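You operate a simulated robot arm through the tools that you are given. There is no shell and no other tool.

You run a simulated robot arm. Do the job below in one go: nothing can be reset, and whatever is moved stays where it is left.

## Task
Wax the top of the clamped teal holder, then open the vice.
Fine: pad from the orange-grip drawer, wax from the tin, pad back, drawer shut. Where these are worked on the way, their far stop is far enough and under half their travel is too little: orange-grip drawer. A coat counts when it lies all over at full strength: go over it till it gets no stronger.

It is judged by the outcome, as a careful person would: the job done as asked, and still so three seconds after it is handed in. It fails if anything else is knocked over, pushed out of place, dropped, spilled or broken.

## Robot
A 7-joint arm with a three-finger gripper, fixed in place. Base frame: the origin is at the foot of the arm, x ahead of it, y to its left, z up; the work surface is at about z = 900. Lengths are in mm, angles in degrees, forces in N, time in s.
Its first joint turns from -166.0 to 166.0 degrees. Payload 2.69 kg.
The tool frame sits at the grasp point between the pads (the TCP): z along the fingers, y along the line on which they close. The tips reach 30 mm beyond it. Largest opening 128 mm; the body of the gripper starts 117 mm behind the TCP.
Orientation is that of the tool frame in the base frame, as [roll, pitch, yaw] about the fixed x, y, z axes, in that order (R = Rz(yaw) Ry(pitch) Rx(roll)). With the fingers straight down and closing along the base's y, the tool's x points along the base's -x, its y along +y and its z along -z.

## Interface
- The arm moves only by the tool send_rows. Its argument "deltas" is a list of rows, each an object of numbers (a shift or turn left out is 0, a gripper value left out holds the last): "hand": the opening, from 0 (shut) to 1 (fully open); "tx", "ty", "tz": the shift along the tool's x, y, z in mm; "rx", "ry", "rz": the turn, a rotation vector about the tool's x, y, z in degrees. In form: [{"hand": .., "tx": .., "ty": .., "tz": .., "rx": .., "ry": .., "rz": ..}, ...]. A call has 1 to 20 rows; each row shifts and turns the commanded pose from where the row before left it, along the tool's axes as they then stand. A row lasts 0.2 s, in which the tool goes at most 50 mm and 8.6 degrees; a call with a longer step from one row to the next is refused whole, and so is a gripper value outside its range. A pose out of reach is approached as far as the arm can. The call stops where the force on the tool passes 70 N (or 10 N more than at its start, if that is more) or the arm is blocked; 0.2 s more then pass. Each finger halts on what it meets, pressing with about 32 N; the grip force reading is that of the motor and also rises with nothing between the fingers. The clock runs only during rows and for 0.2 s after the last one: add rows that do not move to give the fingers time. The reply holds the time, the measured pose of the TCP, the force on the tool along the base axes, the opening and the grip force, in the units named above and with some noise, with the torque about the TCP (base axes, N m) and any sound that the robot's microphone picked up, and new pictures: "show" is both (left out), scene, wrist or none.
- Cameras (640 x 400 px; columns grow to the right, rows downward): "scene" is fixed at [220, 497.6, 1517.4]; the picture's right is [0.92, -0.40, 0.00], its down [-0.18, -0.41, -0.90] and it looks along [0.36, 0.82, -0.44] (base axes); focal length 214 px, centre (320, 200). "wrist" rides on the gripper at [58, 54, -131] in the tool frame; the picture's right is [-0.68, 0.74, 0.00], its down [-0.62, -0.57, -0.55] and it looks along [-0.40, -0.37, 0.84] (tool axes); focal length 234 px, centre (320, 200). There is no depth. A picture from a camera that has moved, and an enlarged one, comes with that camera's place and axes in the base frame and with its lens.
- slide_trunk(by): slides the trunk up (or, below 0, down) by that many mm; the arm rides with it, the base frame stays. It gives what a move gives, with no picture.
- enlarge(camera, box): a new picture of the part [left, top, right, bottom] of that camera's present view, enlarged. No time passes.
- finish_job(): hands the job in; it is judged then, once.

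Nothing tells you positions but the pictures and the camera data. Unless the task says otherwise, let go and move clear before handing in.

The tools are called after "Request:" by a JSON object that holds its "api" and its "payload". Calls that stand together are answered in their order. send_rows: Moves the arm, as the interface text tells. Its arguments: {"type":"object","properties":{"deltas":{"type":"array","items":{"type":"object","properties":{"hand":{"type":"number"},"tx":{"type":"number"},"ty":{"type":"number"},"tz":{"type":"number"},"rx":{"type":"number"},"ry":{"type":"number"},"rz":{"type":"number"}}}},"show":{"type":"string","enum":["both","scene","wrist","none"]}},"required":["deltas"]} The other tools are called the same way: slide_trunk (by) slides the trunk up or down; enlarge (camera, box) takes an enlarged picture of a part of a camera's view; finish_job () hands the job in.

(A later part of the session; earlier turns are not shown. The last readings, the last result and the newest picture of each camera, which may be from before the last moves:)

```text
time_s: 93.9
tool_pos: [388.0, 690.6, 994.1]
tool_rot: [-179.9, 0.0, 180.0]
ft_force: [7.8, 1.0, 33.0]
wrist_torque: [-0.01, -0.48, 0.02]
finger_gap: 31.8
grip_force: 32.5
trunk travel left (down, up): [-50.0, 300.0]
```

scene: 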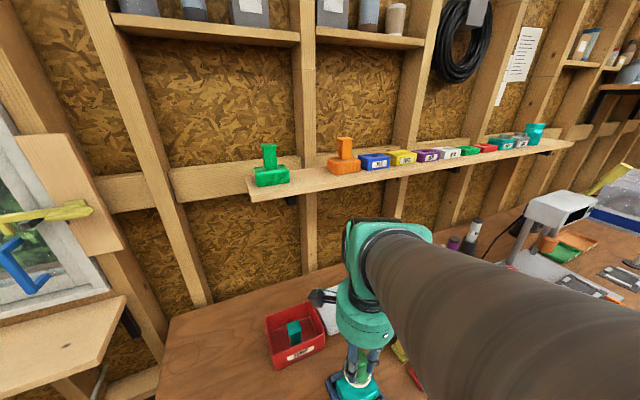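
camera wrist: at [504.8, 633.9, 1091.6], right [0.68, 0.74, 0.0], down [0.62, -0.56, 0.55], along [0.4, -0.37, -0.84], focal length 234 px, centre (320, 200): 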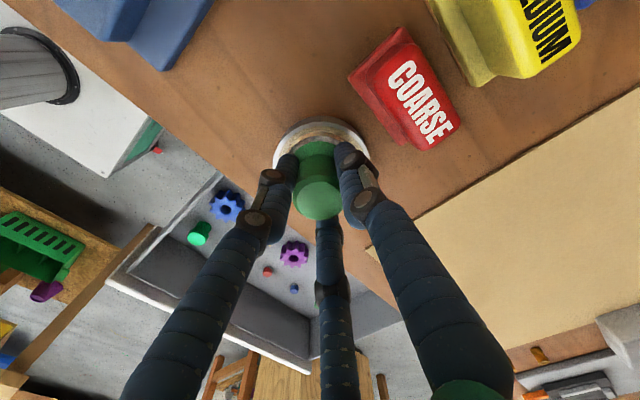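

There was good contact throughout at about 32 N. I'll inspect the coat.

Request:
{"api": "send_rows", "payload": {"deltas": [{"tz": -0.4, "ty": 14}, {"tx": 15}, {"tx": 15}, {"ty": -14}, {"ty": -14}, {"tx": -15}, {"tx": -15}, {"tx": -15}, {"tx": -15}, {"ty": 14}, {"ty": 14}, {"tx": 15}, {"tx": 15}, {"ty": -14}, {}], "show": "none"}}

Request:
{"api": "send_rows", "payload": {"deltas": [{"tz": -15}, {"tz": -35}, {"tz": -38}, {"ty": -32}, {"ty": -32}, {"ty": -32}, {"ty": -32}, {}], "show": "wrist"}}

Request:
{"api": "enlarge", "payload": {"camera": "wrist", "box": [360, 0, 500, 130]}}

```text
time_s: 97.1
tool_pos: [385.7, 688.9, 992.7]
tool_rot: [-180.0, 0.0, 180.0]
ft_force: [-6.9, 12.0, 44.6]
wrist_torque: [0.46, 0.17, 0.04]
finger_gap: 31.8
grip_force: 31.7
trunk travel left (down, up): [-50.0, 300.0]
```

```text
time_s: 98.9
tool_pos: [387.2, 558.7, 1078.9]
tool_rot: [-179.8, -0.1, 179.9]
ft_force: [-0.3, -0.2, -0.2]
wrist_torque: [0.04, -0.01, 0.0]
finger_gap: 31.6
grip_force: 32.2
trunk travel left (down, up): [-50.0, 300.0]
camera wrist: at [328.0, 614.4, 1210.8], right [0.68, 0.74, 0.0], down [0.62, -0.56, 0.55], along [0.4, -0.37, -0.84], focal length 234 px, centre (320, 200)
```

wrist: 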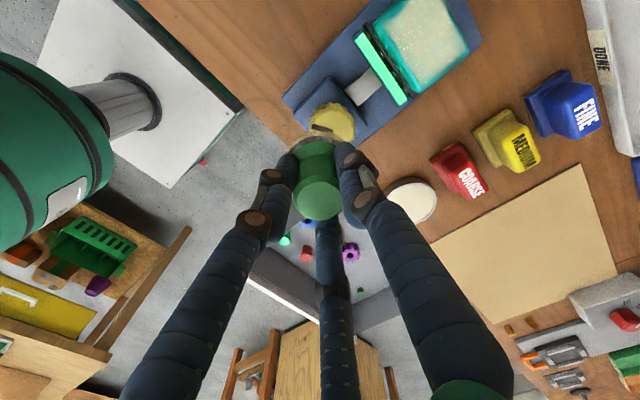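

```text
3.08 times, centred on (430, 65) of wrist
camera zoom: at [328.0, 614.4, 1210.8], right [0.68, 0.74, 0.0], down [0.62, -0.56, 0.55], along [0.4, -0.37, -0.84], focal length 720 px, centre (-18, 615)
```

zoom: 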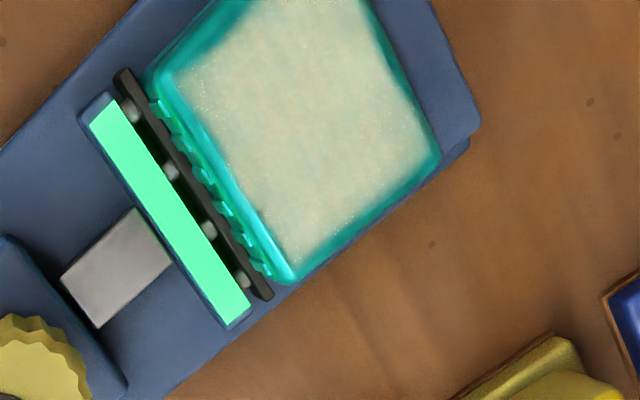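

The coat is more even now, and what is left at the borders looks like the holder's rounded edge. I'll reload once more and make another pass to check whether it still gets stronger.

Request:
{"api": "send_rows", "payload": {"deltas": [{"tx": -44.6, "ty": 5.2}, {"tx": -44.6, "ty": 5.2}, {"tx": -44.6, "ty": 5.2}, {"tx": -44.6, "ty": 5.2}, {"tz": 35}, {"tz": 35}, {"tz": 25}, {"tz": 10}, {"tz": 6}, {"tz": 3}, {}], "show": "none"}}

Request:
{"api": "send_rows", "payload": {"deltas": [{"tz": 1}, {"tz": 1}, {}], "show": "none"}}

```text
time_s: 101.3
tool_pos: [566.2, 582.2, 964.9]
tool_rot: [-179.8, -0.1, 180.0]
ft_force: [0.3, 0.1, -1.1]
wrist_torque: [0.01, -0.01, 0.0]
finger_gap: 31.4
grip_force: 32.0
trunk travel left (down, up): [-50.0, 300.0]
```

```text
time_s: 102.1
tool_pos: [565.6, 581.9, 963.4]
tool_rot: [-179.8, -0.2, 179.9]
ft_force: [-0.4, -0.6, -0.1]
wrist_torque: [-0.01, -0.01, -0.03]
finger_gap: 31.2
grip_force: 31.8
trunk travel left (down, up): [-50.0, 300.0]
```

Request:
{"api": "send_rows", "payload": {"deltas": [{"tz": 1}, {"tz": 1}, {"tz": 1}, {}], "show": "none"}}

```text
time_s: 103.1
tool_pos: [564.9, 583.0, 959.7]
tool_rot: [-179.8, -0.1, -180.0]
ft_force: [-1.5, 0.6, 4.8]
wrist_torque: [0.08, 0.03, 0.03]
finger_gap: 31.5
grip_force: 32.3
trunk travel left (down, up): [-50.0, 300.0]
```

Request:
{"api": "send_rows", "payload": {"deltas": [{"tz": 1, "tx": 5}, {"tx": -5}, {"tx": -5}, {"tx": 5}, {"ty": 5}, {"ty": -5}, {"ty": -5}, {"ty": 5}, {"tx": 5}, {"tx": -5}, {"tx": -5}, {"tx": 5}, {"ty": 5}, {"ty": -5}, {"ty": -5}, {"ty": 5}, {}], "show": "none"}}

Request:
{"api": "send_rows", "payload": {"deltas": [{"tz": -10}, {"tz": -35}, {"tz": -35}, {"tz": -40}, {"tx": 35.6, "ty": 21.4}, {"tx": 35.6, "ty": 21.4}, {"tx": 35.6, "ty": 21.4}, {"tx": 35.6, "ty": 21.4}, {"tx": 35.6, "ty": 21.4}, {"tz": 30}, {"tz": 30}, {"tz": 16}, {"tz": 6}, {}], "show": "none"}}

```text
time_s: 106.7
tool_pos: [565.4, 580.1, 960.4]
tool_rot: [-179.8, -0.2, -179.9]
ft_force: [1.5, -5.6, 11.9]
wrist_torque: [-0.15, -0.09, -0.01]
finger_gap: 31.8
grip_force: 31.7
trunk travel left (down, up): [-50.0, 300.0]
```

```text
time_s: 109.7
tool_pos: [387.4, 690.6, 997.1]
tool_rot: [-179.8, -0.1, 180.0]
ft_force: [0.4, -0.6, 0.4]
wrist_torque: [-0.01, -0.04, -0.03]
finger_gap: 31.6
grip_force: 31.8
trunk travel left (down, up): [-50.0, 300.0]
```

Request:
{"api": "send_rows", "payload": {"deltas": [{"tz": 1.5}, {"tz": 1}, {"tz": 1}, {}], "show": "none"}}

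```text
time_s: 110.7
tool_pos: [388.3, 689.1, 994.6]
tool_rot: [-179.8, -0.2, 180.0]
ft_force: [-0.3, -0.4, 2.1]
wrist_torque: [-0.04, 0.0, 0.0]
finger_gap: 31.7
grip_force: 32.5
trunk travel left (down, up): [-50.0, 300.0]
```

The pad is in contact. This time the strokes go out to ±34 in x and ±18 in y.

Request:
{"api": "send_rows", "payload": {"deltas": [{"tz": 1.3}, {"ty": 18}, {"tx": 17}, {"tx": 17}, {"tx": -17}, {"tx": -17}, {"tx": -17}, {"tx": -17}, {"ty": -18}, {"ty": -18}, {"tx": 17}, {"tx": 17}, {"tx": 17}, {"tx": 17}, {"ty": 18}, {"tx": -17}, {"tx": -17}, {"tx": -17}, {"tx": -17}, {}], "show": "none"}}

Request:
{"api": "send_rows", "payload": {"deltas": [{"ty": 9}, {"tx": 17}, {"tx": 17}, {"tx": 17}, {"tx": 17}, {"ty": -18}, {"tx": -17}, {"tx": -17}, {"tx": -17}, {"tx": -17}, {"ty": 18}, {"ty": 9}, {"tx": 17}, {"tx": 17}, {"tx": 17}, {"tx": 17}, {"ty": -18}, {"ty": -18}, {"tx": -17}, {"tx": -17}], "show": "none"}}

Request:
{"api": "send_rows", "payload": {"deltas": [{"tx": -17}, {"tx": -17}, {"ty": 18}, {"tx": 17}, {"tx": 17}, {"tz": -15}, {"tz": -35}, {"tz": -38}, {"ty": -32}, {"ty": -32}, {"ty": -32}, {"ty": -32}, {}], "show": "wrist"}}

Request:
{"api": "enlarge", "payload": {"camera": "wrist", "box": [360, 0, 500, 130]}}

```text
time_s: 114.9
tool_pos: [421.2, 688.0, 993.2]
tool_rot: [-179.7, 0.0, -179.9]
ft_force: [-6.1, -0.3, 20.8]
wrist_torque: [-0.11, 0.37, -0.04]
finger_gap: 31.7
grip_force: 32.5
trunk travel left (down, up): [-50.0, 300.0]
```

```text
time_s: 119.1
tool_pos: [388.1, 669.8, 993.8]
tool_rot: [-179.9, 0.0, 180.0]
ft_force: [-7.1, -0.2, 24.9]
wrist_torque: [0.25, 0.32, 0.03]
finger_gap: 31.9
grip_force: 31.9
trunk travel left (down, up): [-50.0, 300.0]
```

```text
time_s: 121.9
tool_pos: [387.6, 561.6, 1081.9]
tool_rot: [-179.8, -0.1, -180.0]
ft_force: [0.0, -1.1, -0.4]
wrist_torque: [0.03, 0.03, 0.0]
finger_gap: 31.5
grip_force: 32.6
trunk travel left (down, up): [-50.0, 300.0]
camera wrist: at [327.7, 616.3, 1213.6], right [0.68, 0.74, 0.0], down [0.62, -0.56, 0.55], along [0.4, -0.37, -0.84], focal length 234 px, centre (320, 200)
```

wrist: 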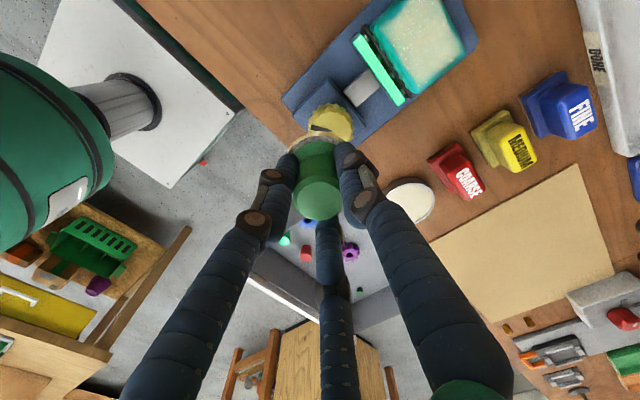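

```text
3.08 times, centred on (430, 65) of wrist
camera zoom: at [327.7, 616.3, 1213.6], right [0.68, 0.74, 0.0], down [0.62, -0.56, 0.55], along [0.4, -0.37, -0.84], focal length 720 px, centre (-18, 615)
```

zoom: 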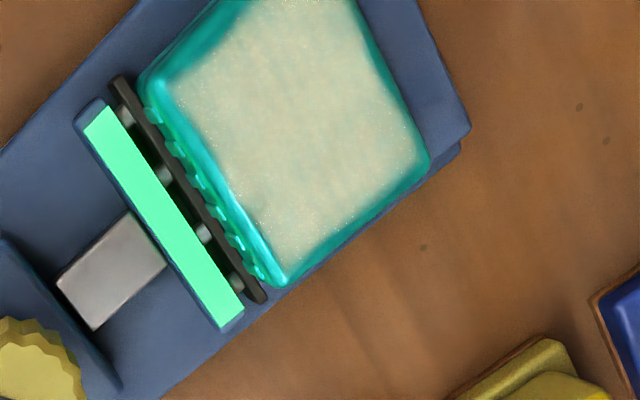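

This pass left the coat unchanged, and the edges look like plain bevel. I'll shift a little to check the far (-x,+y) corner too.

Request:
{"api": "send_rows", "payload": {"deltas": [{"ty": 25, "tx": 25}, {"ty": 25, "tx": 20, "tz": -20}, {}], "show": "both"}}

Request:
{"api": "enlarge", "payload": {"camera": "wrist", "box": [340, 0, 480, 130]}}

Request:
{"api": "enlarge", "payload": {"camera": "scene", "box": [300, 340, 420, 400]}}

```text
time_s: 122.7
tool_pos: [343.5, 609.8, 1098.8]
tool_rot: [-179.8, -0.1, -180.0]
ft_force: [-0.4, 0.1, 0.3]
wrist_torque: [-0.03, -0.04, 0.0]
finger_gap: 32.0
grip_force: 31.8
trunk travel left (down, up): [-50.0, 300.0]
camera wrist: at [283.8, 666.3, 1230.9], right [0.68, 0.74, 0.0], down [0.62, -0.56, 0.55], along [0.4, -0.37, -0.84], focal length 234 px, centre (320, 200)
```

scene: 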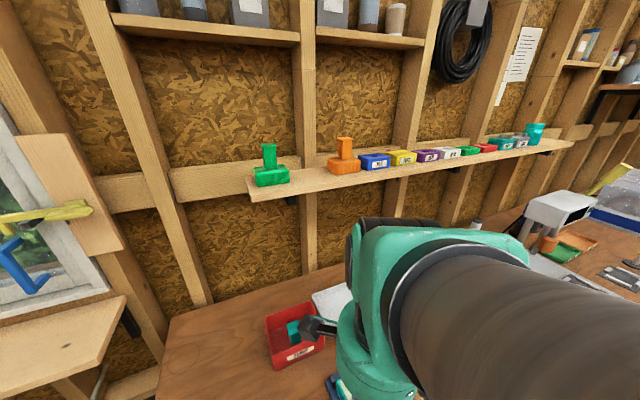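
wrist: 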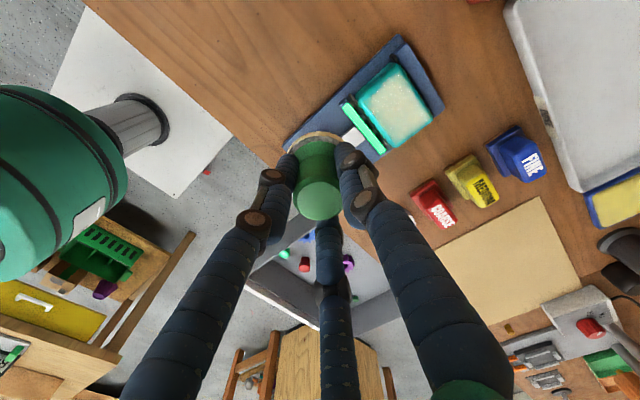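

```text
3.08 times, centred on (410, 65) of wrist
camera zoom: at [283.8, 666.3, 1230.9], right [0.68, 0.74, 0.0], down [0.62, -0.56, 0.55], along [0.4, -0.37, -0.84], focal length 720 px, centre (43, 615)
```

zoom: 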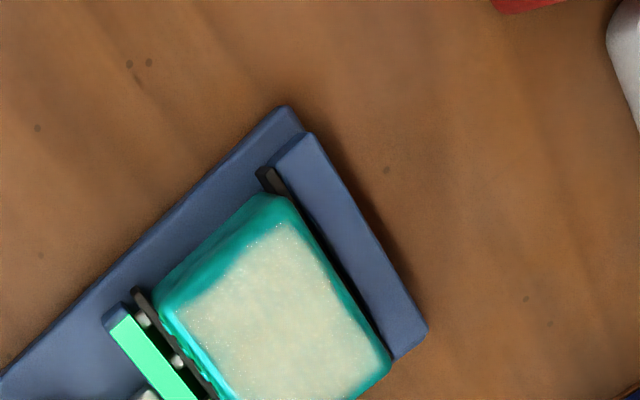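

```text
5.33 times, centred on (360, 370) of scene
camera zoom: at [220.0, 497.6, 1517.4], right [0.92, -0.4, 0.0], down [-0.18, -0.41, -0.9], along [0.36, 0.82, -0.44], focal length 1144 px, centre (107, -707)
```

zoom: 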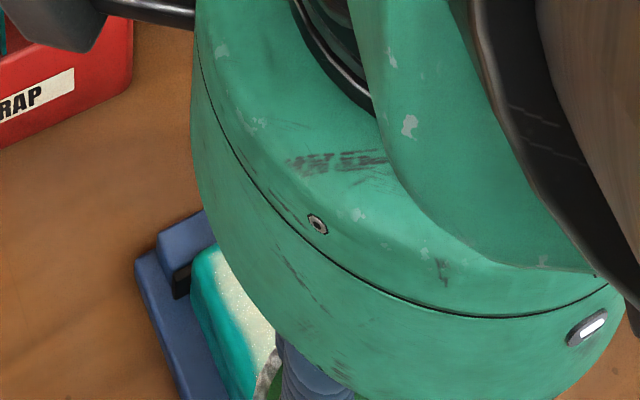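

The far corner is also fully coated. Next I'll carry the pad back to its spot in the drawer at about (817, 351).

Request:
{"api": "send_rows", "payload": {"deltas": [{"tx": -39.4, "ty": -21.5}, {"tx": -39.4, "ty": -21.5}, {"tx": -39.4, "ty": -21.5}, {"tx": -39.4, "ty": -21.5}, {"tx": -39.4, "ty": -21.5}, {"tx": -39.4, "ty": -21.5}, {"tx": -39.4, "ty": -21.5}, {"tx": -39.4, "ty": -21.5}, {"tx": -39.4, "ty": -21.5}, {"tx": -39.4, "ty": -21.5}, {"tx": -39.4, "ty": -21.5}, {"tx": -39.4, "ty": -21.5}, {"tz": 40}, {"tz": 40}, {"tz": 40}, {}], "show": "wrist"}}

```text
time_s: 126.1
tool_pos: [815.2, 352.8, 977.5]
tool_rot: [-179.8, -0.1, -180.0]
ft_force: [-0.3, 0.6, -1.5]
wrist_torque: [0.03, 0.0, -0.02]
finger_gap: 31.8
grip_force: 31.6
trunk travel left (down, up): [-50.0, 300.0]
camera wrist: at [755.4, 409.4, 1110.5], right [0.68, 0.74, 0.0], down [0.62, -0.56, 0.55], along [0.4, -0.37, -0.84], focal length 234 px, centre (320, 200)
```

wrist: 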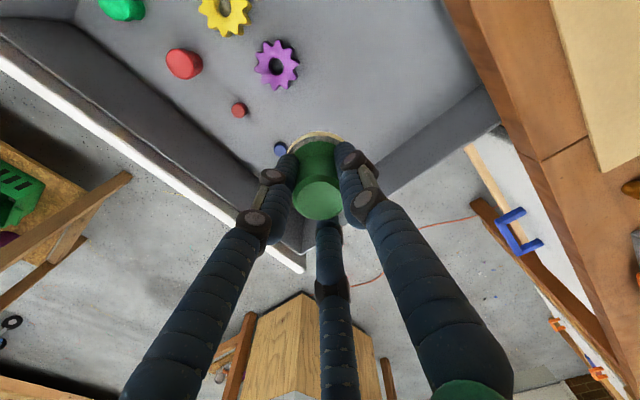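

The drawer is unchanged and the pad is above its spot. I'll lower it to just above the drawer floor.

Request:
{"api": "send_rows", "payload": {"deltas": [{"tz": 40}, {"tz": 40}, {"tz": 40}, {"tz": 35}, {"tz": 20}, {"tz": 8}, {}], "show": "none"}}

Request:
{"api": "send_rows", "payload": {"deltas": [{"tz": 2}, {"tz": 2}, {"tz": 1.5}, {}], "show": "none"}}

```text
time_s: 127.7
tool_pos: [816.8, 350.3, 795.8]
tool_rot: [-179.8, -0.1, 180.0]
ft_force: [0.3, 0.5, -0.5]
wrist_torque: [-0.02, 0.05, 0.0]
finger_gap: 31.8
grip_force: 31.4
trunk travel left (down, up): [-50.0, 300.0]
```

```text
time_s: 128.7
tool_pos: [815.4, 350.7, 792.4]
tool_rot: [-179.8, -0.1, -179.9]
ft_force: [0.3, 0.1, 0.0]
wrist_torque: [-0.01, -0.02, 0.02]
finger_gap: 31.7
grip_force: 31.9
trunk travel left (down, up): [-50.0, 300.0]
```

Request:
{"api": "send_rows", "payload": {"deltas": [{"tz": 2}, {"tz": 1.5}, {"tz": 1.5}, {}], "show": "none"}}

Request:
{"api": "send_rows", "payload": {"deltas": [{"tz": 1.5}, {"tz": 1}, {}], "show": "none"}}

```text
time_s: 129.7
tool_pos: [815.6, 353.1, 786.6]
tool_rot: [-179.8, -0.1, -179.9]
ft_force: [-0.1, -1.1, -1.1]
wrist_torque: [-0.02, -0.02, 0.01]
finger_gap: 32.0
grip_force: 31.8
trunk travel left (down, up): [-50.0, 300.0]
```

```text
time_s: 130.5
tool_pos: [814.7, 351.5, 783.8]
tool_rot: [-180.0, -0.1, 180.0]
ft_force: [0.2, -0.8, -0.7]
wrist_torque: [0.04, 0.0, -0.02]
finger_gap: 31.6
grip_force: 31.6
trunk travel left (down, up): [-50.0, 300.0]
```

Request:
{"api": "send_rows", "payload": {"deltas": [{"tz": 1}, {"tz": 1}, {}], "show": "none"}}

Request:
{"api": "send_rows", "payload": {"deltas": [{"tz": 1}, {"tz": 1}, {}], "show": "none"}}

```text
time_s: 131.3
tool_pos: [815.2, 352.9, 782.7]
tool_rot: [-179.8, -0.1, -179.9]
ft_force: [0.2, 0.5, -0.3]
wrist_torque: [0.03, -0.01, 0.01]
finger_gap: 31.6
grip_force: 31.9
trunk travel left (down, up): [-50.0, 300.0]
```

```text
time_s: 132.1
tool_pos: [814.0, 352.5, 782.6]
tool_rot: [-179.8, -0.1, -180.0]
ft_force: [-0.6, -1.9, 10.3]
wrist_torque: [-0.11, -0.01, 0.0]
finger_gap: 31.5
grip_force: 31.6
trunk travel left (down, up): [-50.0, 300.0]
```

The pad is resting on the drawer floor at 10 N. I'll ease off, open the hand, rise and look.

Request:
{"api": "send_rows", "payload": {"deltas": [{"tz": -0.7}, {"hand": 0.3}, {"hand": 0.4}, {"hand": 0.5}, {}, {"tz": -15}, {"tz": -30}, {"tz": -40}, {"tz": -40}, {"tz": -40}, {"tz": -40}, {"tz": -40}, {}], "show": "wrist"}}

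Request:
{"api": "enlarge", "payload": {"camera": "wrist", "box": [240, 60, 440, 220]}}

```text
time_s: 134.9
tool_pos: [815.6, 352.7, 1025.1]
tool_rot: [-179.8, -0.1, 179.9]
ft_force: [0.4, -0.3, 0.3]
wrist_torque: [-0.01, -0.04, 0.04]
finger_gap: 64.0
grip_force: 0.0
trunk travel left (down, up): [-50.0, 300.0]
camera wrist: at [755.6, 408.7, 1156.5], right [0.68, 0.74, 0.0], down [0.62, -0.56, 0.55], along [0.4, -0.37, -0.84], focal length 234 px, centre (320, 200)
```

wrist: 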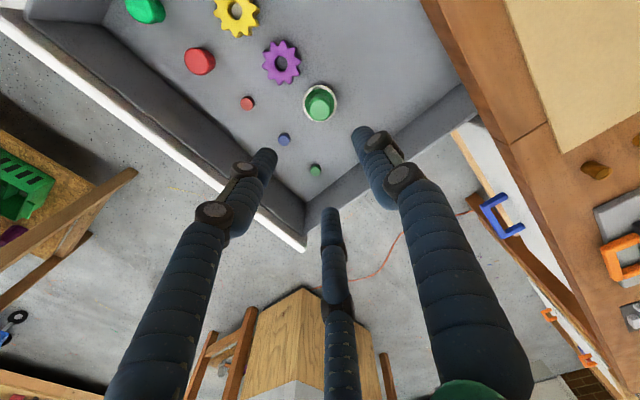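

```text
2.50 times, centred on (340, 140) of wrist
camera zoom: at [755.6, 408.7, 1156.5], right [0.68, 0.74, 0.0], down [0.62, -0.56, 0.55], along [0.4, -0.37, -0.84], focal length 585 px, centre (270, 350)
```

zoom: 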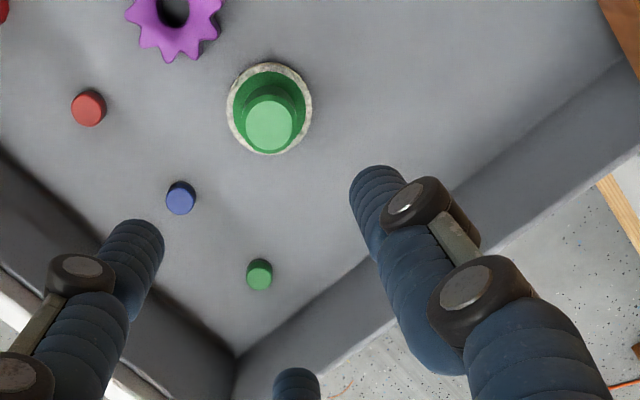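

The pad stands upright at its old spot. Next I'll shut the drawer by going in front of it, closing the fingers, laying the hand near-horizontal, and pushing the front panel above the bar.

Request:
{"api": "send_rows", "payload": {"deltas": [{"tz": -10, "tx": 10.6, "ty": -35}, {"tx": 10.6, "ty": -35}, {"tx": 10.6, "ty": -35}, {"tx": 10.6, "ty": -35}, {"tx": 10.6, "ty": -35}, {"tx": 10.6, "ty": -35}, {"tx": 10.6, "ty": -35}, {"tx": 10.6, "ty": -35, "hand": 0.2}, {"hand": 0}, {"rx": -8}, {"rx": -8}, {"rx": -8}, {"rx": -8}, {"rx": -8}, {"rx": -8}, {"rx": -8}, {"rx": -8}, {"rx": -8}, {"rx": -7}], "show": "wrist"}}

```text
time_s: 138.9
tool_pos: [731.5, 72.0, 1037.6]
tool_rot: [101.0, 0.0, 179.9]
ft_force: [-0.7, -1.3, -1.3]
wrist_torque: [-0.06, -0.02, -0.02]
finger_gap: 2.0
grip_force: 31.4
trunk travel left (down, up): [-50.0, 300.0]
camera wrist: at [670.6, -43.6, 1116.1], right [0.68, 0.14, 0.72], down [0.61, -0.65, -0.45], along [0.4, 0.75, -0.53], focal length 234 px, centre (320, 200)
```

wrist: 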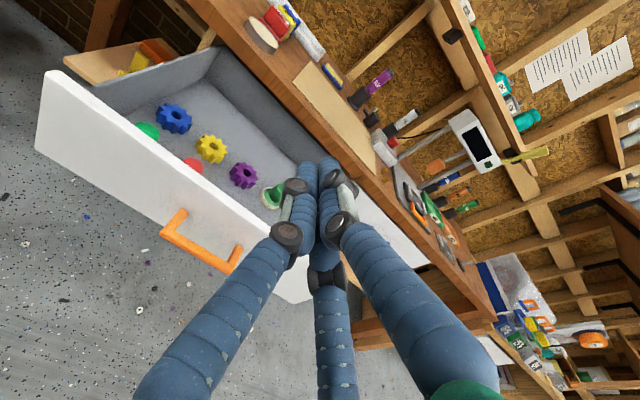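

Request:
{"api": "enlarge", "payload": {"camera": "wrist", "box": [120, 100, 340, 310]}}

```text
1.90 times, centred on (230, 205) of wrist
camera zoom: at [670.6, -43.6, 1116.1], right [0.68, 0.14, 0.72], down [0.61, -0.65, -0.45], along [0.4, 0.75, -0.53], focal length 446 px, centre (491, 190)
```

zoom: 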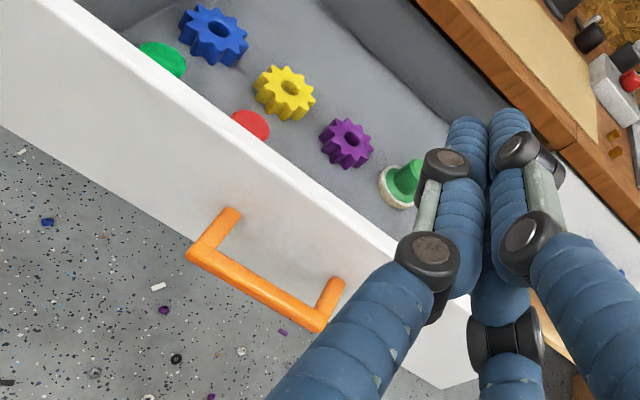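

The drawer front's top edge is at z≈870 and the bar at z≈790. I'll lower to z≈840 in front of the panel, then push along +y.

Request:
{"api": "send_rows", "payload": {"deltas": [{"ty": -40}, {"ty": -40}, {"ty": -40}, {"ty": -40}, {"ty": -40}, {"tz": 25, "ty": 4.9}, {"tz": 20, "ty": 3.9}, {}], "show": "wrist"}}

Request:
{"api": "enlarge", "payload": {"camera": "wrist", "box": [200, 40, 440, 240]}}

```text
time_s: 140.7
tool_pos: [729.5, 80.6, 841.0]
tool_rot: [101.1, 0.0, -180.0]
ft_force: [0.0, 0.7, -0.4]
wrist_torque: [0.01, 0.01, 0.01]
finger_gap: 2.2
grip_force: 30.8
trunk travel left (down, up): [-50.0, 300.0]
camera wrist: at [669.2, -36.3, 919.4], right [0.68, 0.14, 0.72], down [0.61, -0.65, -0.45], along [0.4, 0.75, -0.53], focal length 234 px, centre (320, 200)
```

wrist: 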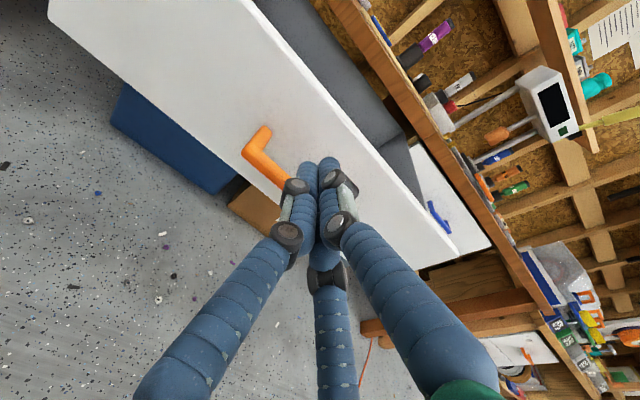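

```text
2.00 times, centred on (320, 140) of wrist
camera zoom: at [669.2, -36.3, 919.4], right [0.68, 0.14, 0.72], down [0.61, -0.65, -0.45], along [0.4, 0.75, -0.53], focal length 468 px, centre (320, 320)
```

zoom: 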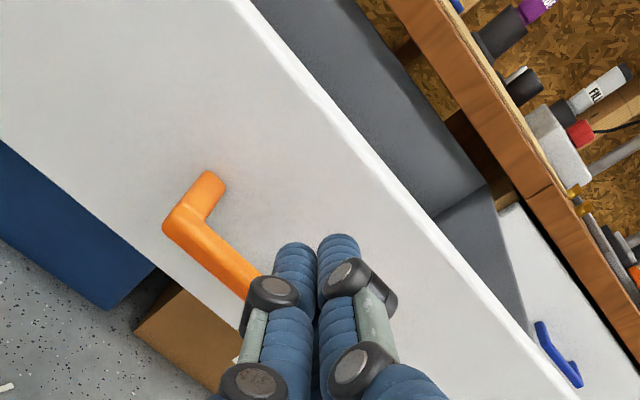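

Request:
{"api": "send_rows", "payload": {"deltas": [{"tz": 9.8, "ty": 1.9}, {"tz": 7.9, "ty": 1.5}, {"tz": 4.9, "ty": 1}, {"tz": 3.9, "ty": 0.8}, {"tz": 2.9, "ty": 0.6}, {"tz": 2.9, "ty": 0.6}, {"tz": 2.9, "ty": 0.6}, {"tz": 2.9, "ty": 0.6}, {"tz": 2.9, "ty": 0.6}, {"tz": 2.9, "ty": 0.6}, {"tz": 3.9, "ty": 0.8}, {"tz": 3.9, "ty": 0.8}, {"tz": 4.9, "ty": 1}, {}], "show": "wrist"}}

```text
time_s: 143.7
tool_pos: [728.4, 138.2, 841.2]
tool_rot: [101.2, 0.0, 180.0]
ft_force: [-0.2, 1.0, -0.8]
wrist_torque: [-0.02, 0.0, 0.01]
finger_gap: 2.2
grip_force: 31.5
trunk travel left (down, up): [-50.0, 300.0]
camera wrist: at [669.7, 20.9, 920.6], right [0.68, 0.14, 0.72], down [0.61, -0.65, -0.45], along [0.4, 0.75, -0.53], focal length 234 px, centre (320, 200)
```

wrist: 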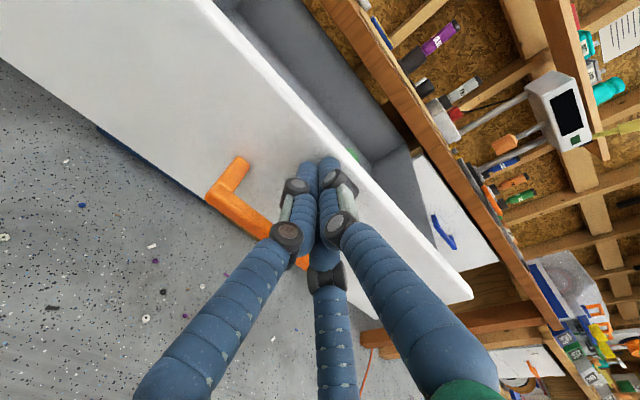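

The fingertips are at the panel, with very little resistance. I'll keep pushing steadily.

Request:
{"api": "send_rows", "payload": {"deltas": [{"tz": 4.9, "ty": 1}, {"tz": 7.9, "ty": 1.55}, {"tz": 9.8, "ty": 1.9}, {"tz": 9.8, "ty": 1.9}, {"tz": 9.8, "ty": 1.9}, {"tz": 9.8, "ty": 1.9}, {"tz": 9.8, "ty": 1.9}, {"tz": 9.8, "ty": 1.9}, {"tz": 9.8, "ty": 1.9}, {"tz": 9.8, "ty": 1.9}, {"tz": 9.8, "ty": 1.9}, {"tz": 9.8, "ty": 1.9}, {}], "show": "wrist"}}

```text
time_s: 146.5
tool_pos: [730.8, 251.3, 839.8]
tool_rot: [101.1, 0.0, 180.0]
ft_force: [-0.1, 0.1, -0.3]
wrist_torque: [0.03, 0.01, 0.01]
finger_gap: 2.1
grip_force: 31.4
trunk travel left (down, up): [-50.0, 300.0]
camera wrist: at [670.9, 134.2, 918.9], right [0.68, 0.14, 0.72], down [0.61, -0.65, -0.45], along [0.4, 0.75, -0.53], focal length 234 px, centre (320, 200)
```

wrist: 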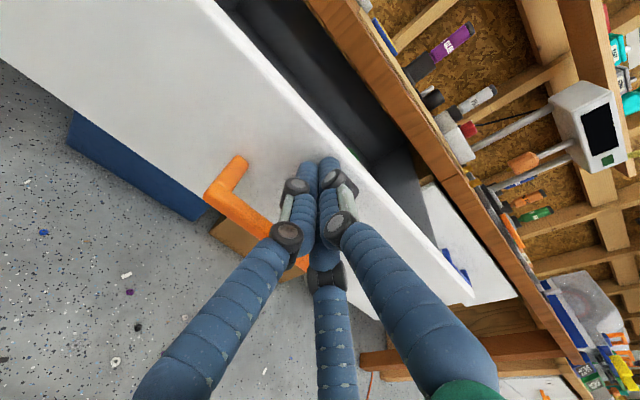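

Request:
{"api": "send_rows", "payload": {"deltas": [{"tz": 9.8, "ty": 1.9}, {"tz": 9.8, "ty": 1.9}, {"tz": 9.8, "ty": 1.9}, {"tz": 9.8, "ty": 1.9}, {"tz": 9.8, "ty": 1.9}, {"tz": 9.8, "ty": 1.9}, {"tz": 9.8, "ty": 1.9}, {"tz": 9.8, "ty": 1.9}, {"tz": 9.8, "ty": 1.9}, {"tz": 9.8, "ty": 1.9}, {"tz": 9.8, "ty": 1.9}, {"tz": 9.8, "ty": 1.9}, {"tz": 9.8, "ty": 1.9}, {"tz": 9.8, "ty": 1.9}, {"tz": 9.8, "ty": 1.9}, {"tz": 9.8, "ty": 1.9}, {"tz": 6, "ty": 1.2}, {}], "show": "wrist"}}

Request:
{"api": "send_rows", "payload": {"deltas": [{"tz": 4.9, "ty": 0.95}, {"tz": 4.9, "ty": 0.95}, {"tz": 4.9, "ty": 0.95}, {"tz": 4.9, "ty": 0.95}, {"tz": 4.9, "ty": 0.95}, {}], "show": "wrist"}}

```text
time_s: 150.3
tool_pos: [730.4, 416.3, 840.9]
tool_rot: [101.2, -0.1, 179.9]
ft_force: [1.0, -0.2, 0.7]
wrist_torque: [0.02, 0.01, -0.02]
finger_gap: 2.2
grip_force: 30.9
trunk travel left (down, up): [-50.0, 300.0]
camera wrist: at [670.2, 300.1, 919.6], right [0.68, 0.14, 0.72], down [0.61, -0.65, -0.45], along [0.4, 0.75, -0.53], focal length 234 px, centre (320, 200)
```

wrist: 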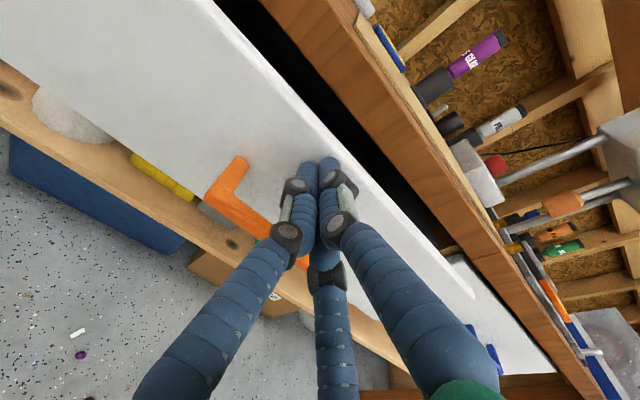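

```text
time_s: 151.7
tool_pos: [730.5, 439.7, 838.9]
tool_rot: [101.3, -0.1, 180.0]
ft_force: [-0.8, -0.1, 1.0]
wrist_torque: [0.0, -0.01, 0.01]
finger_gap: 2.1
grip_force: 31.3
trunk travel left (down, up): [-50.0, 300.0]
camera wrist: at [670.6, 324.5, 918.4], right [0.68, 0.14, 0.72], down [0.61, -0.65, -0.45], along [0.4, 0.75, -0.53], focal length 234 px, centre (320, 200)
```

wrist: 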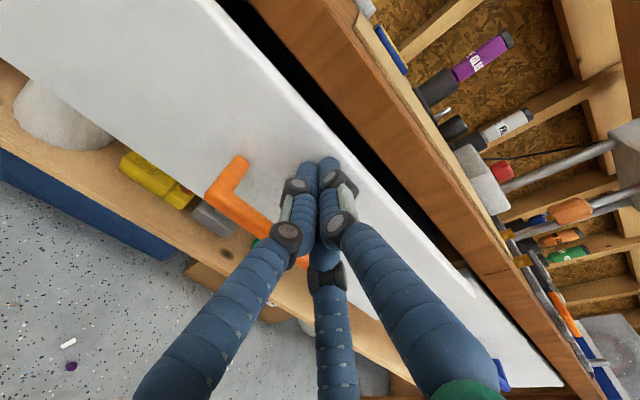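

I'll push the last stretch slowly until it meets its stop.

Request:
{"api": "send_rows", "payload": {"deltas": [{"tz": 3.9, "ty": 0.76}, {"tz": 3.9, "ty": 0.76}, {"tz": 3.9, "ty": 0.76}, {"tz": 2.9, "ty": 0.57}, {"tz": 2.9, "ty": 0.57}, {"tz": 2, "ty": 0.4}, {"tz": 2, "ty": 0.4}, {"tz": 2, "ty": 0.4}, {"tz": 2, "ty": 0.4}, {}], "show": "wrist"}}

```text
time_s: 153.9
tool_pos: [731.1, 467.1, 840.6]
tool_rot: [101.3, -0.1, -180.0]
ft_force: [-0.1, -0.1, 0.0]
wrist_torque: [0.01, 0.02, -0.03]
finger_gap: 2.0
grip_force: 31.3
trunk travel left (down, up): [-50.0, 300.0]
camera wrist: at [670.5, 350.0, 918.8], right [0.68, 0.14, 0.72], down [0.61, -0.65, -0.45], along [0.4, 0.75, -0.53], focal length 234 px, centre (320, 200)
```

wrist: 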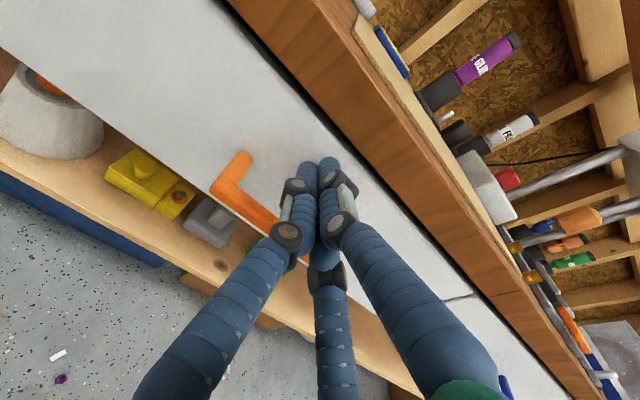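

Request:
{"api": "send_rows", "payload": {"deltas": [{"tz": 2, "ty": 0.4}, {"tz": 2, "ty": 0.4}, {"tz": 2, "ty": 0.4}, {}], "show": "wrist"}}

Request:
{"api": "enlarge", "payload": {"camera": "wrist", "box": [260, 100, 500, 360]}}

```text
time_s: 154.9
tool_pos: [730.3, 472.4, 840.1]
tool_rot: [101.2, -0.1, 180.0]
ft_force: [0.4, 0.3, 0.0]
wrist_torque: [-0.02, 0.01, -0.02]
finger_gap: 2.1
grip_force: 31.7
trunk travel left (down, up): [-50.0, 300.0]
camera wrist: at [670.2, 356.5, 919.4], right [0.68, 0.14, 0.72], down [0.61, -0.65, -0.45], along [0.4, 0.75, -0.53], focal length 234 px, centre (320, 200)
```

wrist: 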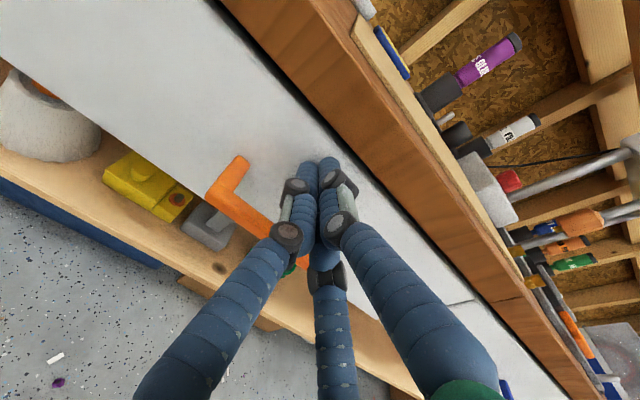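

```text
1.54 times, centred on (380, 230) of wrist
camera zoom: at [670.2, 356.5, 919.4], right [0.68, 0.14, 0.72], down [0.61, -0.65, -0.45], along [0.4, 0.75, -0.53], focal length 360 px, centre (228, 154)
```

zoom: 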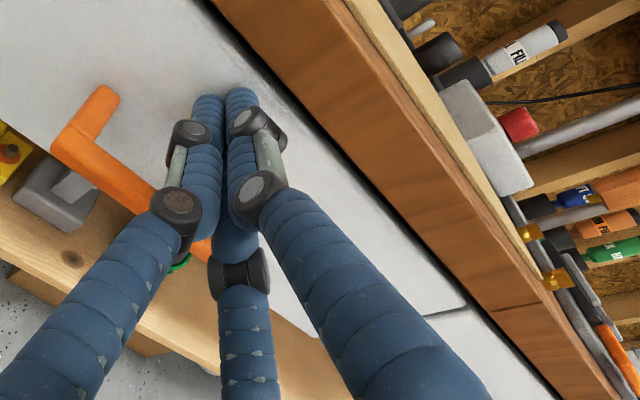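

Request:
{"api": "send_rows", "payload": {"deltas": [{"tz": 1.5, "ty": 0.3}, {"tz": 1.5, "ty": 0.3}, {"tz": 1.5, "ty": 0.3}, {}], "show": "none"}}

Request:
{"api": "send_rows", "payload": {"deltas": [{"tz": 1.5, "ty": 0.3}, {"tz": 1.5, "ty": 0.3}, {}], "show": "wrist"}}

```text
time_s: 155.9
tool_pos: [730.3, 475.1, 840.5]
tool_rot: [101.1, -0.2, 179.9]
ft_force: [-7.0, -44.4, 5.5]
wrist_torque: [0.69, -0.04, 0.2]
finger_gap: 1.9
grip_force: 30.9
trunk travel left (down, up): [-50.0, 300.0]
```

```text
time_s: 156.4
tool_pos: [731.3, 475.0, 839.3]
tool_rot: [101.3, -0.2, 179.8]
ft_force: [-6.5, -29.5, 6.6]
wrist_torque: [0.56, -0.19, 0.16]
finger_gap: 2.0
grip_force: 31.1
trunk travel left (down, up): [-50.0, 300.0]
stopped in row 2: the force on the tool passed its limit at 74 N (the readings are from after the stop); the commanded pose is now the measured one
camera wrist: at [670.6, 358.4, 918.3], right [0.68, 0.14, 0.72], down [0.61, -0.65, -0.45], along [0.41, 0.75, -0.53], focal length 234 px, centre (320, 200)
```

wrist: 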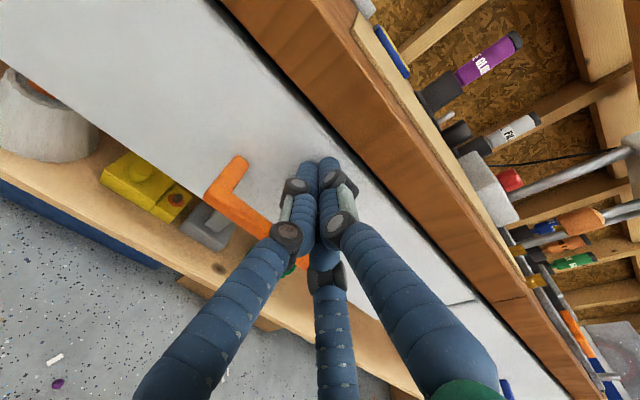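

The drawer is firmly shut at 44–74 N against its stop. I'll back off, rise, turn upright and go to look at the vice knob.

Request:
{"api": "send_rows", "payload": {"deltas": [{"tz": -10}, {"tz": -30}, {"tz": -40}, {"ty": 40}, {"ty": 40}, {"ty": 40}, {"ty": 40}, {"ty": 40}, {"rx": 8}, {"rx": 8}, {"rx": 8}, {"rx": 8}, {"rx": 8}, {"rx": 8}, {"rx": 8}, {"rx": 8}, {"rx": 8}, {"rx": 6.8}], "show": "wrist"}}

```text
time_s: 160.2
tool_pos: [732.1, 438.3, 1049.0]
tool_rot: [-179.7, -0.1, 179.7]
ft_force: [-0.3, 0.3, -0.1]
wrist_torque: [-0.01, -0.01, -0.01]
finger_gap: 2.0
grip_force: 31.2
trunk travel left (down, up): [-50.0, 300.0]
camera wrist: at [671.9, 493.8, 1181.4], right [0.68, 0.73, 0.0], down [0.62, -0.57, 0.55], along [0.4, -0.38, -0.84], focal length 234 px, centre (320, 200)
```

wrist: 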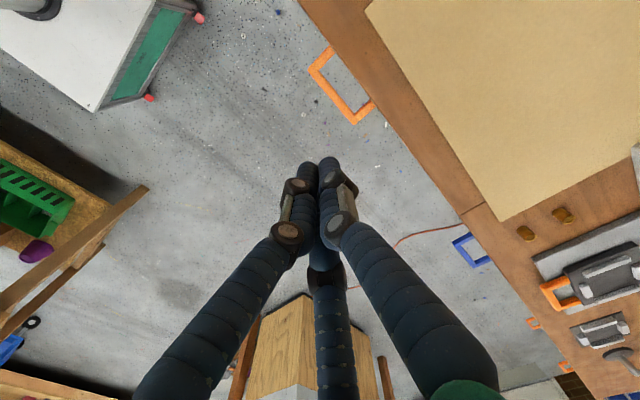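

The drawer is shut, with the orange handle back at the bench edge in line with the blue one. Now on to the vice.

Request:
{"api": "send_rows", "payload": {"deltas": [{"tz": -16, "tx": 40, "ty": 5}, {"tz": -16, "tx": 43, "ty": 5}, {"tx": 44, "ty": 5}, {"tx": 44, "ty": 5}, {"tx": 44, "ty": 5}, {"tx": 44, "ty": 5}, {"tx": 44, "ty": 5}, {"tx": 43, "ty": 5, "hand": 0.5}, {}], "show": "both"}}

Request:
{"api": "enlarge", "payload": {"camera": "wrist", "box": [300, 0, 480, 150]}}

Request:
{"api": "enlarge", "payload": {"camera": "scene", "box": [260, 320, 420, 400]}}

```text
time_s: 162.2
tool_pos: [382.9, 477.1, 1081.5]
tool_rot: [-179.9, -0.1, 179.8]
ft_force: [-0.1, 0.3, 0.5]
wrist_torque: [0.0, -0.01, -0.01]
finger_gap: 64.2
grip_force: 0.1
trunk travel left (down, up): [-50.0, 300.0]
camera wrist: at [324.1, 532.8, 1213.3], right [0.68, 0.73, 0.0], down [0.62, -0.57, 0.55], along [0.4, -0.37, -0.84], focal length 234 px, centre (320, 200)
```

scene: 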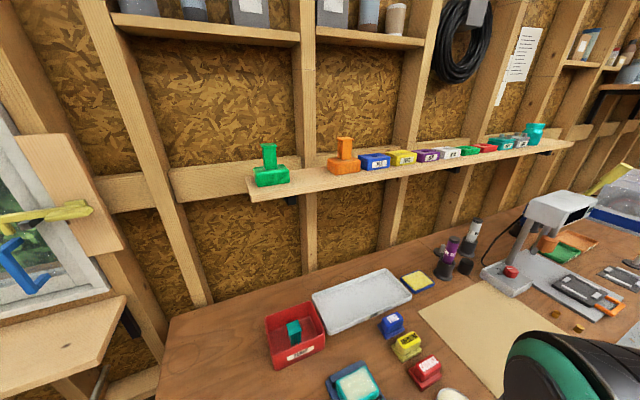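
wrist: 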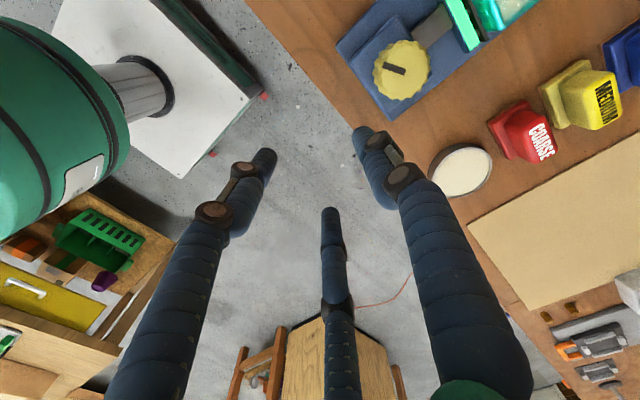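

```text
2.67 times, centred on (390, 75) of wrist
camera zoom: at [324.1, 532.8, 1213.3], right [0.68, 0.73, 0.0], down [0.62, -0.57, 0.55], along [0.4, -0.37, -0.84], focal length 624 px, centre (133, 533)
```

zoom: 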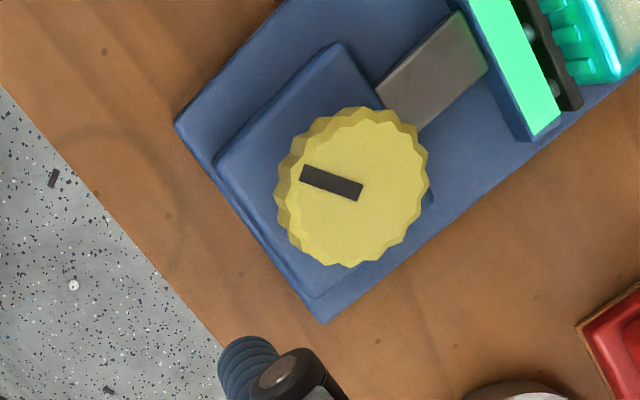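

```text
4.00 times, centred on (340, 360) of scene
camera zoom: at [220.0, 497.6, 1517.4], right [0.92, -0.4, 0.0], down [-0.18, -0.41, -0.9], along [0.36, 0.82, -0.44], focal length 858 px, centre (240, -440)
```

zoom: 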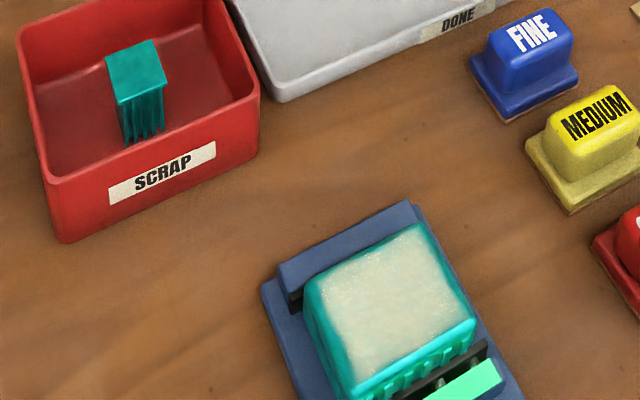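

The coat looks complete from the scene camera. The vice knob is a scalloped dial about 51 mm wide with a vertical axis at about (388, 577), top z≈965, so I'll hover over it and check alignment.

Request:
{"api": "send_rows", "payload": {"deltas": [{"tx": -2.5, "ty": 33, "hand": 0.62}, {"tx": -2.6, "ty": 33}, {"ty": 34}, {"tz": 25}, {"tz": 15}, {}], "show": "both"}}

Request:
{"api": "enlarge", "payload": {"camera": "wrist", "box": [220, 40, 460, 240]}}

```text
time_s: 163.6
tool_pos: [391.2, 578.1, 1043.6]
tool_rot: [-179.8, -0.2, 179.8]
ft_force: [-0.5, -0.5, -0.2]
wrist_torque: [0.0, 0.04, 0.0]
finger_gap: 79.2
grip_force: 0.1
trunk travel left (down, up): [-50.0, 300.0]
camera wrist: at [331.4, 633.9, 1175.3], right [0.68, 0.73, 0.0], down [0.62, -0.57, 0.55], along [0.4, -0.37, -0.84], focal length 234 px, centre (320, 200)
```

scene: 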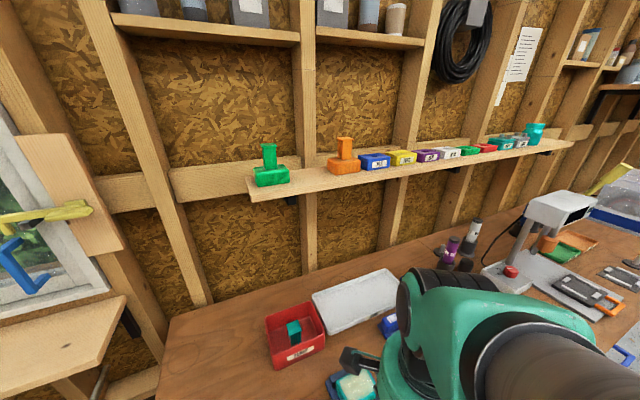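
wrist: 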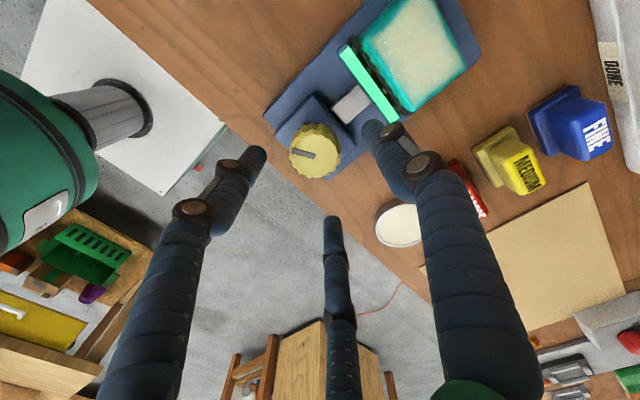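

```text
2.00 times, centred on (340, 140) of wrist
camera zoom: at [331.4, 633.9, 1175.3], right [0.68, 0.73, 0.0], down [0.62, -0.57, 0.55], along [0.4, -0.37, -0.84], focal length 468 px, centre (280, 320)
```

zoom: 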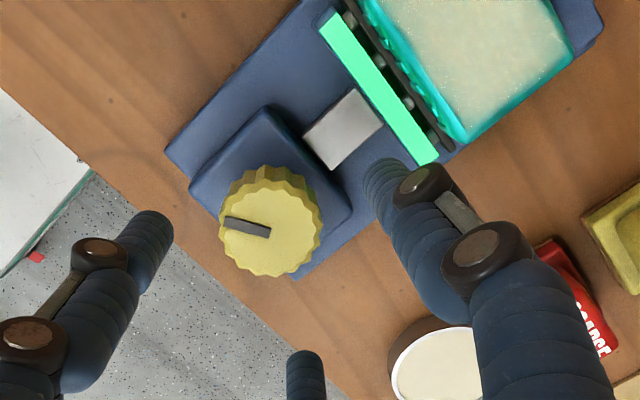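

Refined knob axis is (386, 576), top z≈975. I'll centre and descend around it carefully.

Request:
{"api": "send_rows", "payload": {"deltas": [{"tx": 4.5, "ty": -2}, {"tz": 15}, {"tz": 12}, {"tz": 8}, {"tz": 5}, {}], "show": "wrist"}}

Request:
{"api": "enlarge", "payload": {"camera": "wrist", "box": [220, 60, 440, 260]}}

Request:
{"api": "enlarge", "payload": {"camera": "scene", "box": [300, 340, 420, 400]}}

```text
time_s: 165.0
tool_pos: [386.0, 577.9, 1002.2]
tool_rot: [-180.0, -0.2, 179.9]
ft_force: [-0.1, 0.1, -0.3]
wrist_torque: [-0.02, -0.01, -0.05]
finger_gap: 79.4
grip_force: 0.1
trunk travel left (down, up): [-50.0, 300.0]
camera wrist: at [326.4, 632.5, 1134.4], right [0.68, 0.73, 0.0], down [0.62, -0.57, 0.55], along [0.4, -0.37, -0.84], focal length 234 px, centre (320, 200)
```

wrist: 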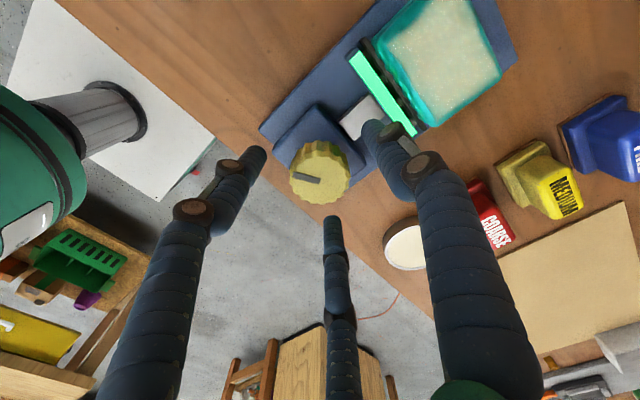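

```text
2.00 times, centred on (330, 160) of wrist
camera zoom: at [326.4, 632.5, 1134.4], right [0.68, 0.73, 0.0], down [0.62, -0.57, 0.55], along [0.4, -0.37, -0.84], focal length 468 px, centre (300, 280)
```

zoom: 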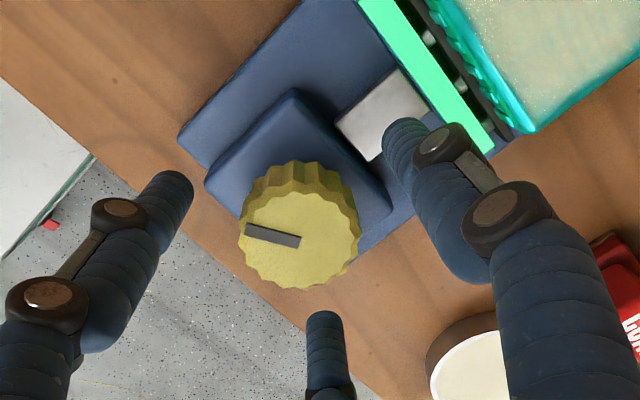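

```text
5.33 times, centred on (360, 370) of scene
camera zoom: at [220.0, 497.6, 1517.4], right [0.92, -0.4, 0.0], down [-0.18, -0.41, -0.9], along [0.36, 0.82, -0.44], focal length 1144 px, centre (107, -707)
```

zoom: 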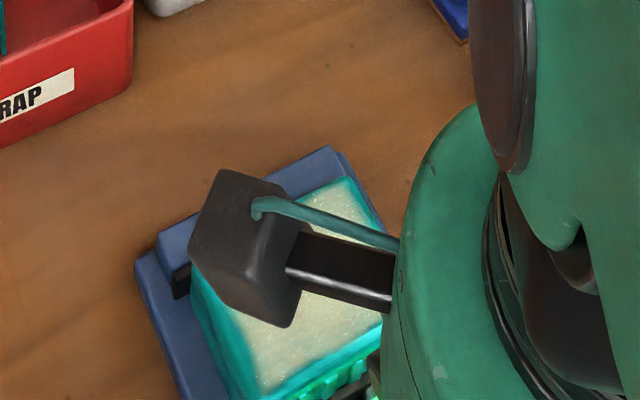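

The knob looks a few mm toward (+x,-y) of the tool axis, so I'll correct and go a bit lower.

Request:
{"api": "send_rows", "payload": {"deltas": [{"tx": -4, "ty": -3}, {"tz": 5}, {"tz": 4}, {}], "show": "wrist"}}

Request:
{"api": "enlarge", "payload": {"camera": "wrist", "box": [220, 60, 440, 260]}}

```text
time_s: 166.0
tool_pos: [390.9, 574.1, 992.4]
tool_rot: [-179.8, -0.2, 179.9]
ft_force: [-0.4, 0.1, 0.1]
wrist_torque: [-0.01, 0.01, -0.01]
finger_gap: 79.1
grip_force: 0.0
trunk travel left (down, up): [-50.0, 300.0]
camera wrist: at [330.4, 629.2, 1125.5], right [0.68, 0.73, 0.0], down [0.62, -0.57, 0.55], along [0.4, -0.37, -0.84], focal length 234 px, centre (320, 200)
```

wrist: 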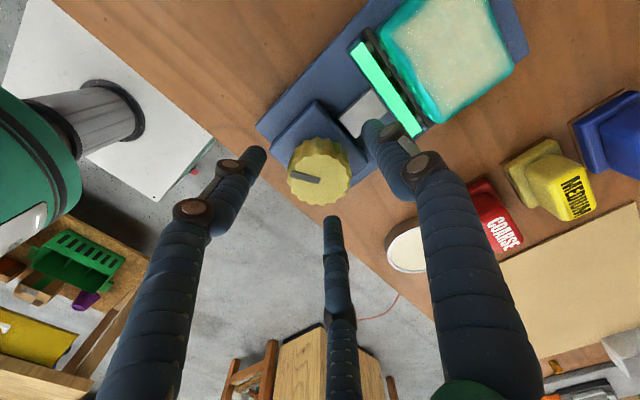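

```text
2.00 times, centred on (330, 160) of wrist
camera zoom: at [330.4, 629.2, 1125.5], right [0.68, 0.73, 0.0], down [0.62, -0.57, 0.55], along [0.4, -0.37, -0.84], focal length 468 px, centre (300, 280)
```

zoom: 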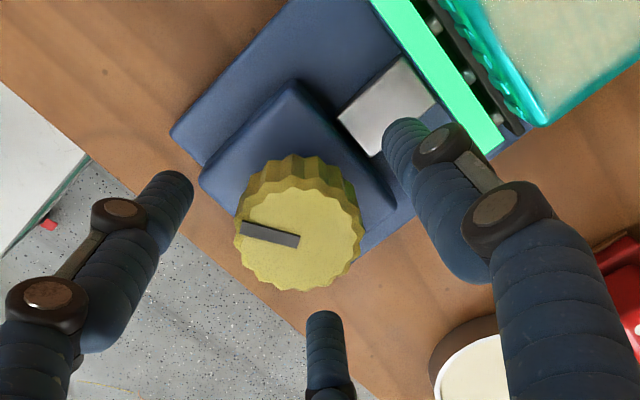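

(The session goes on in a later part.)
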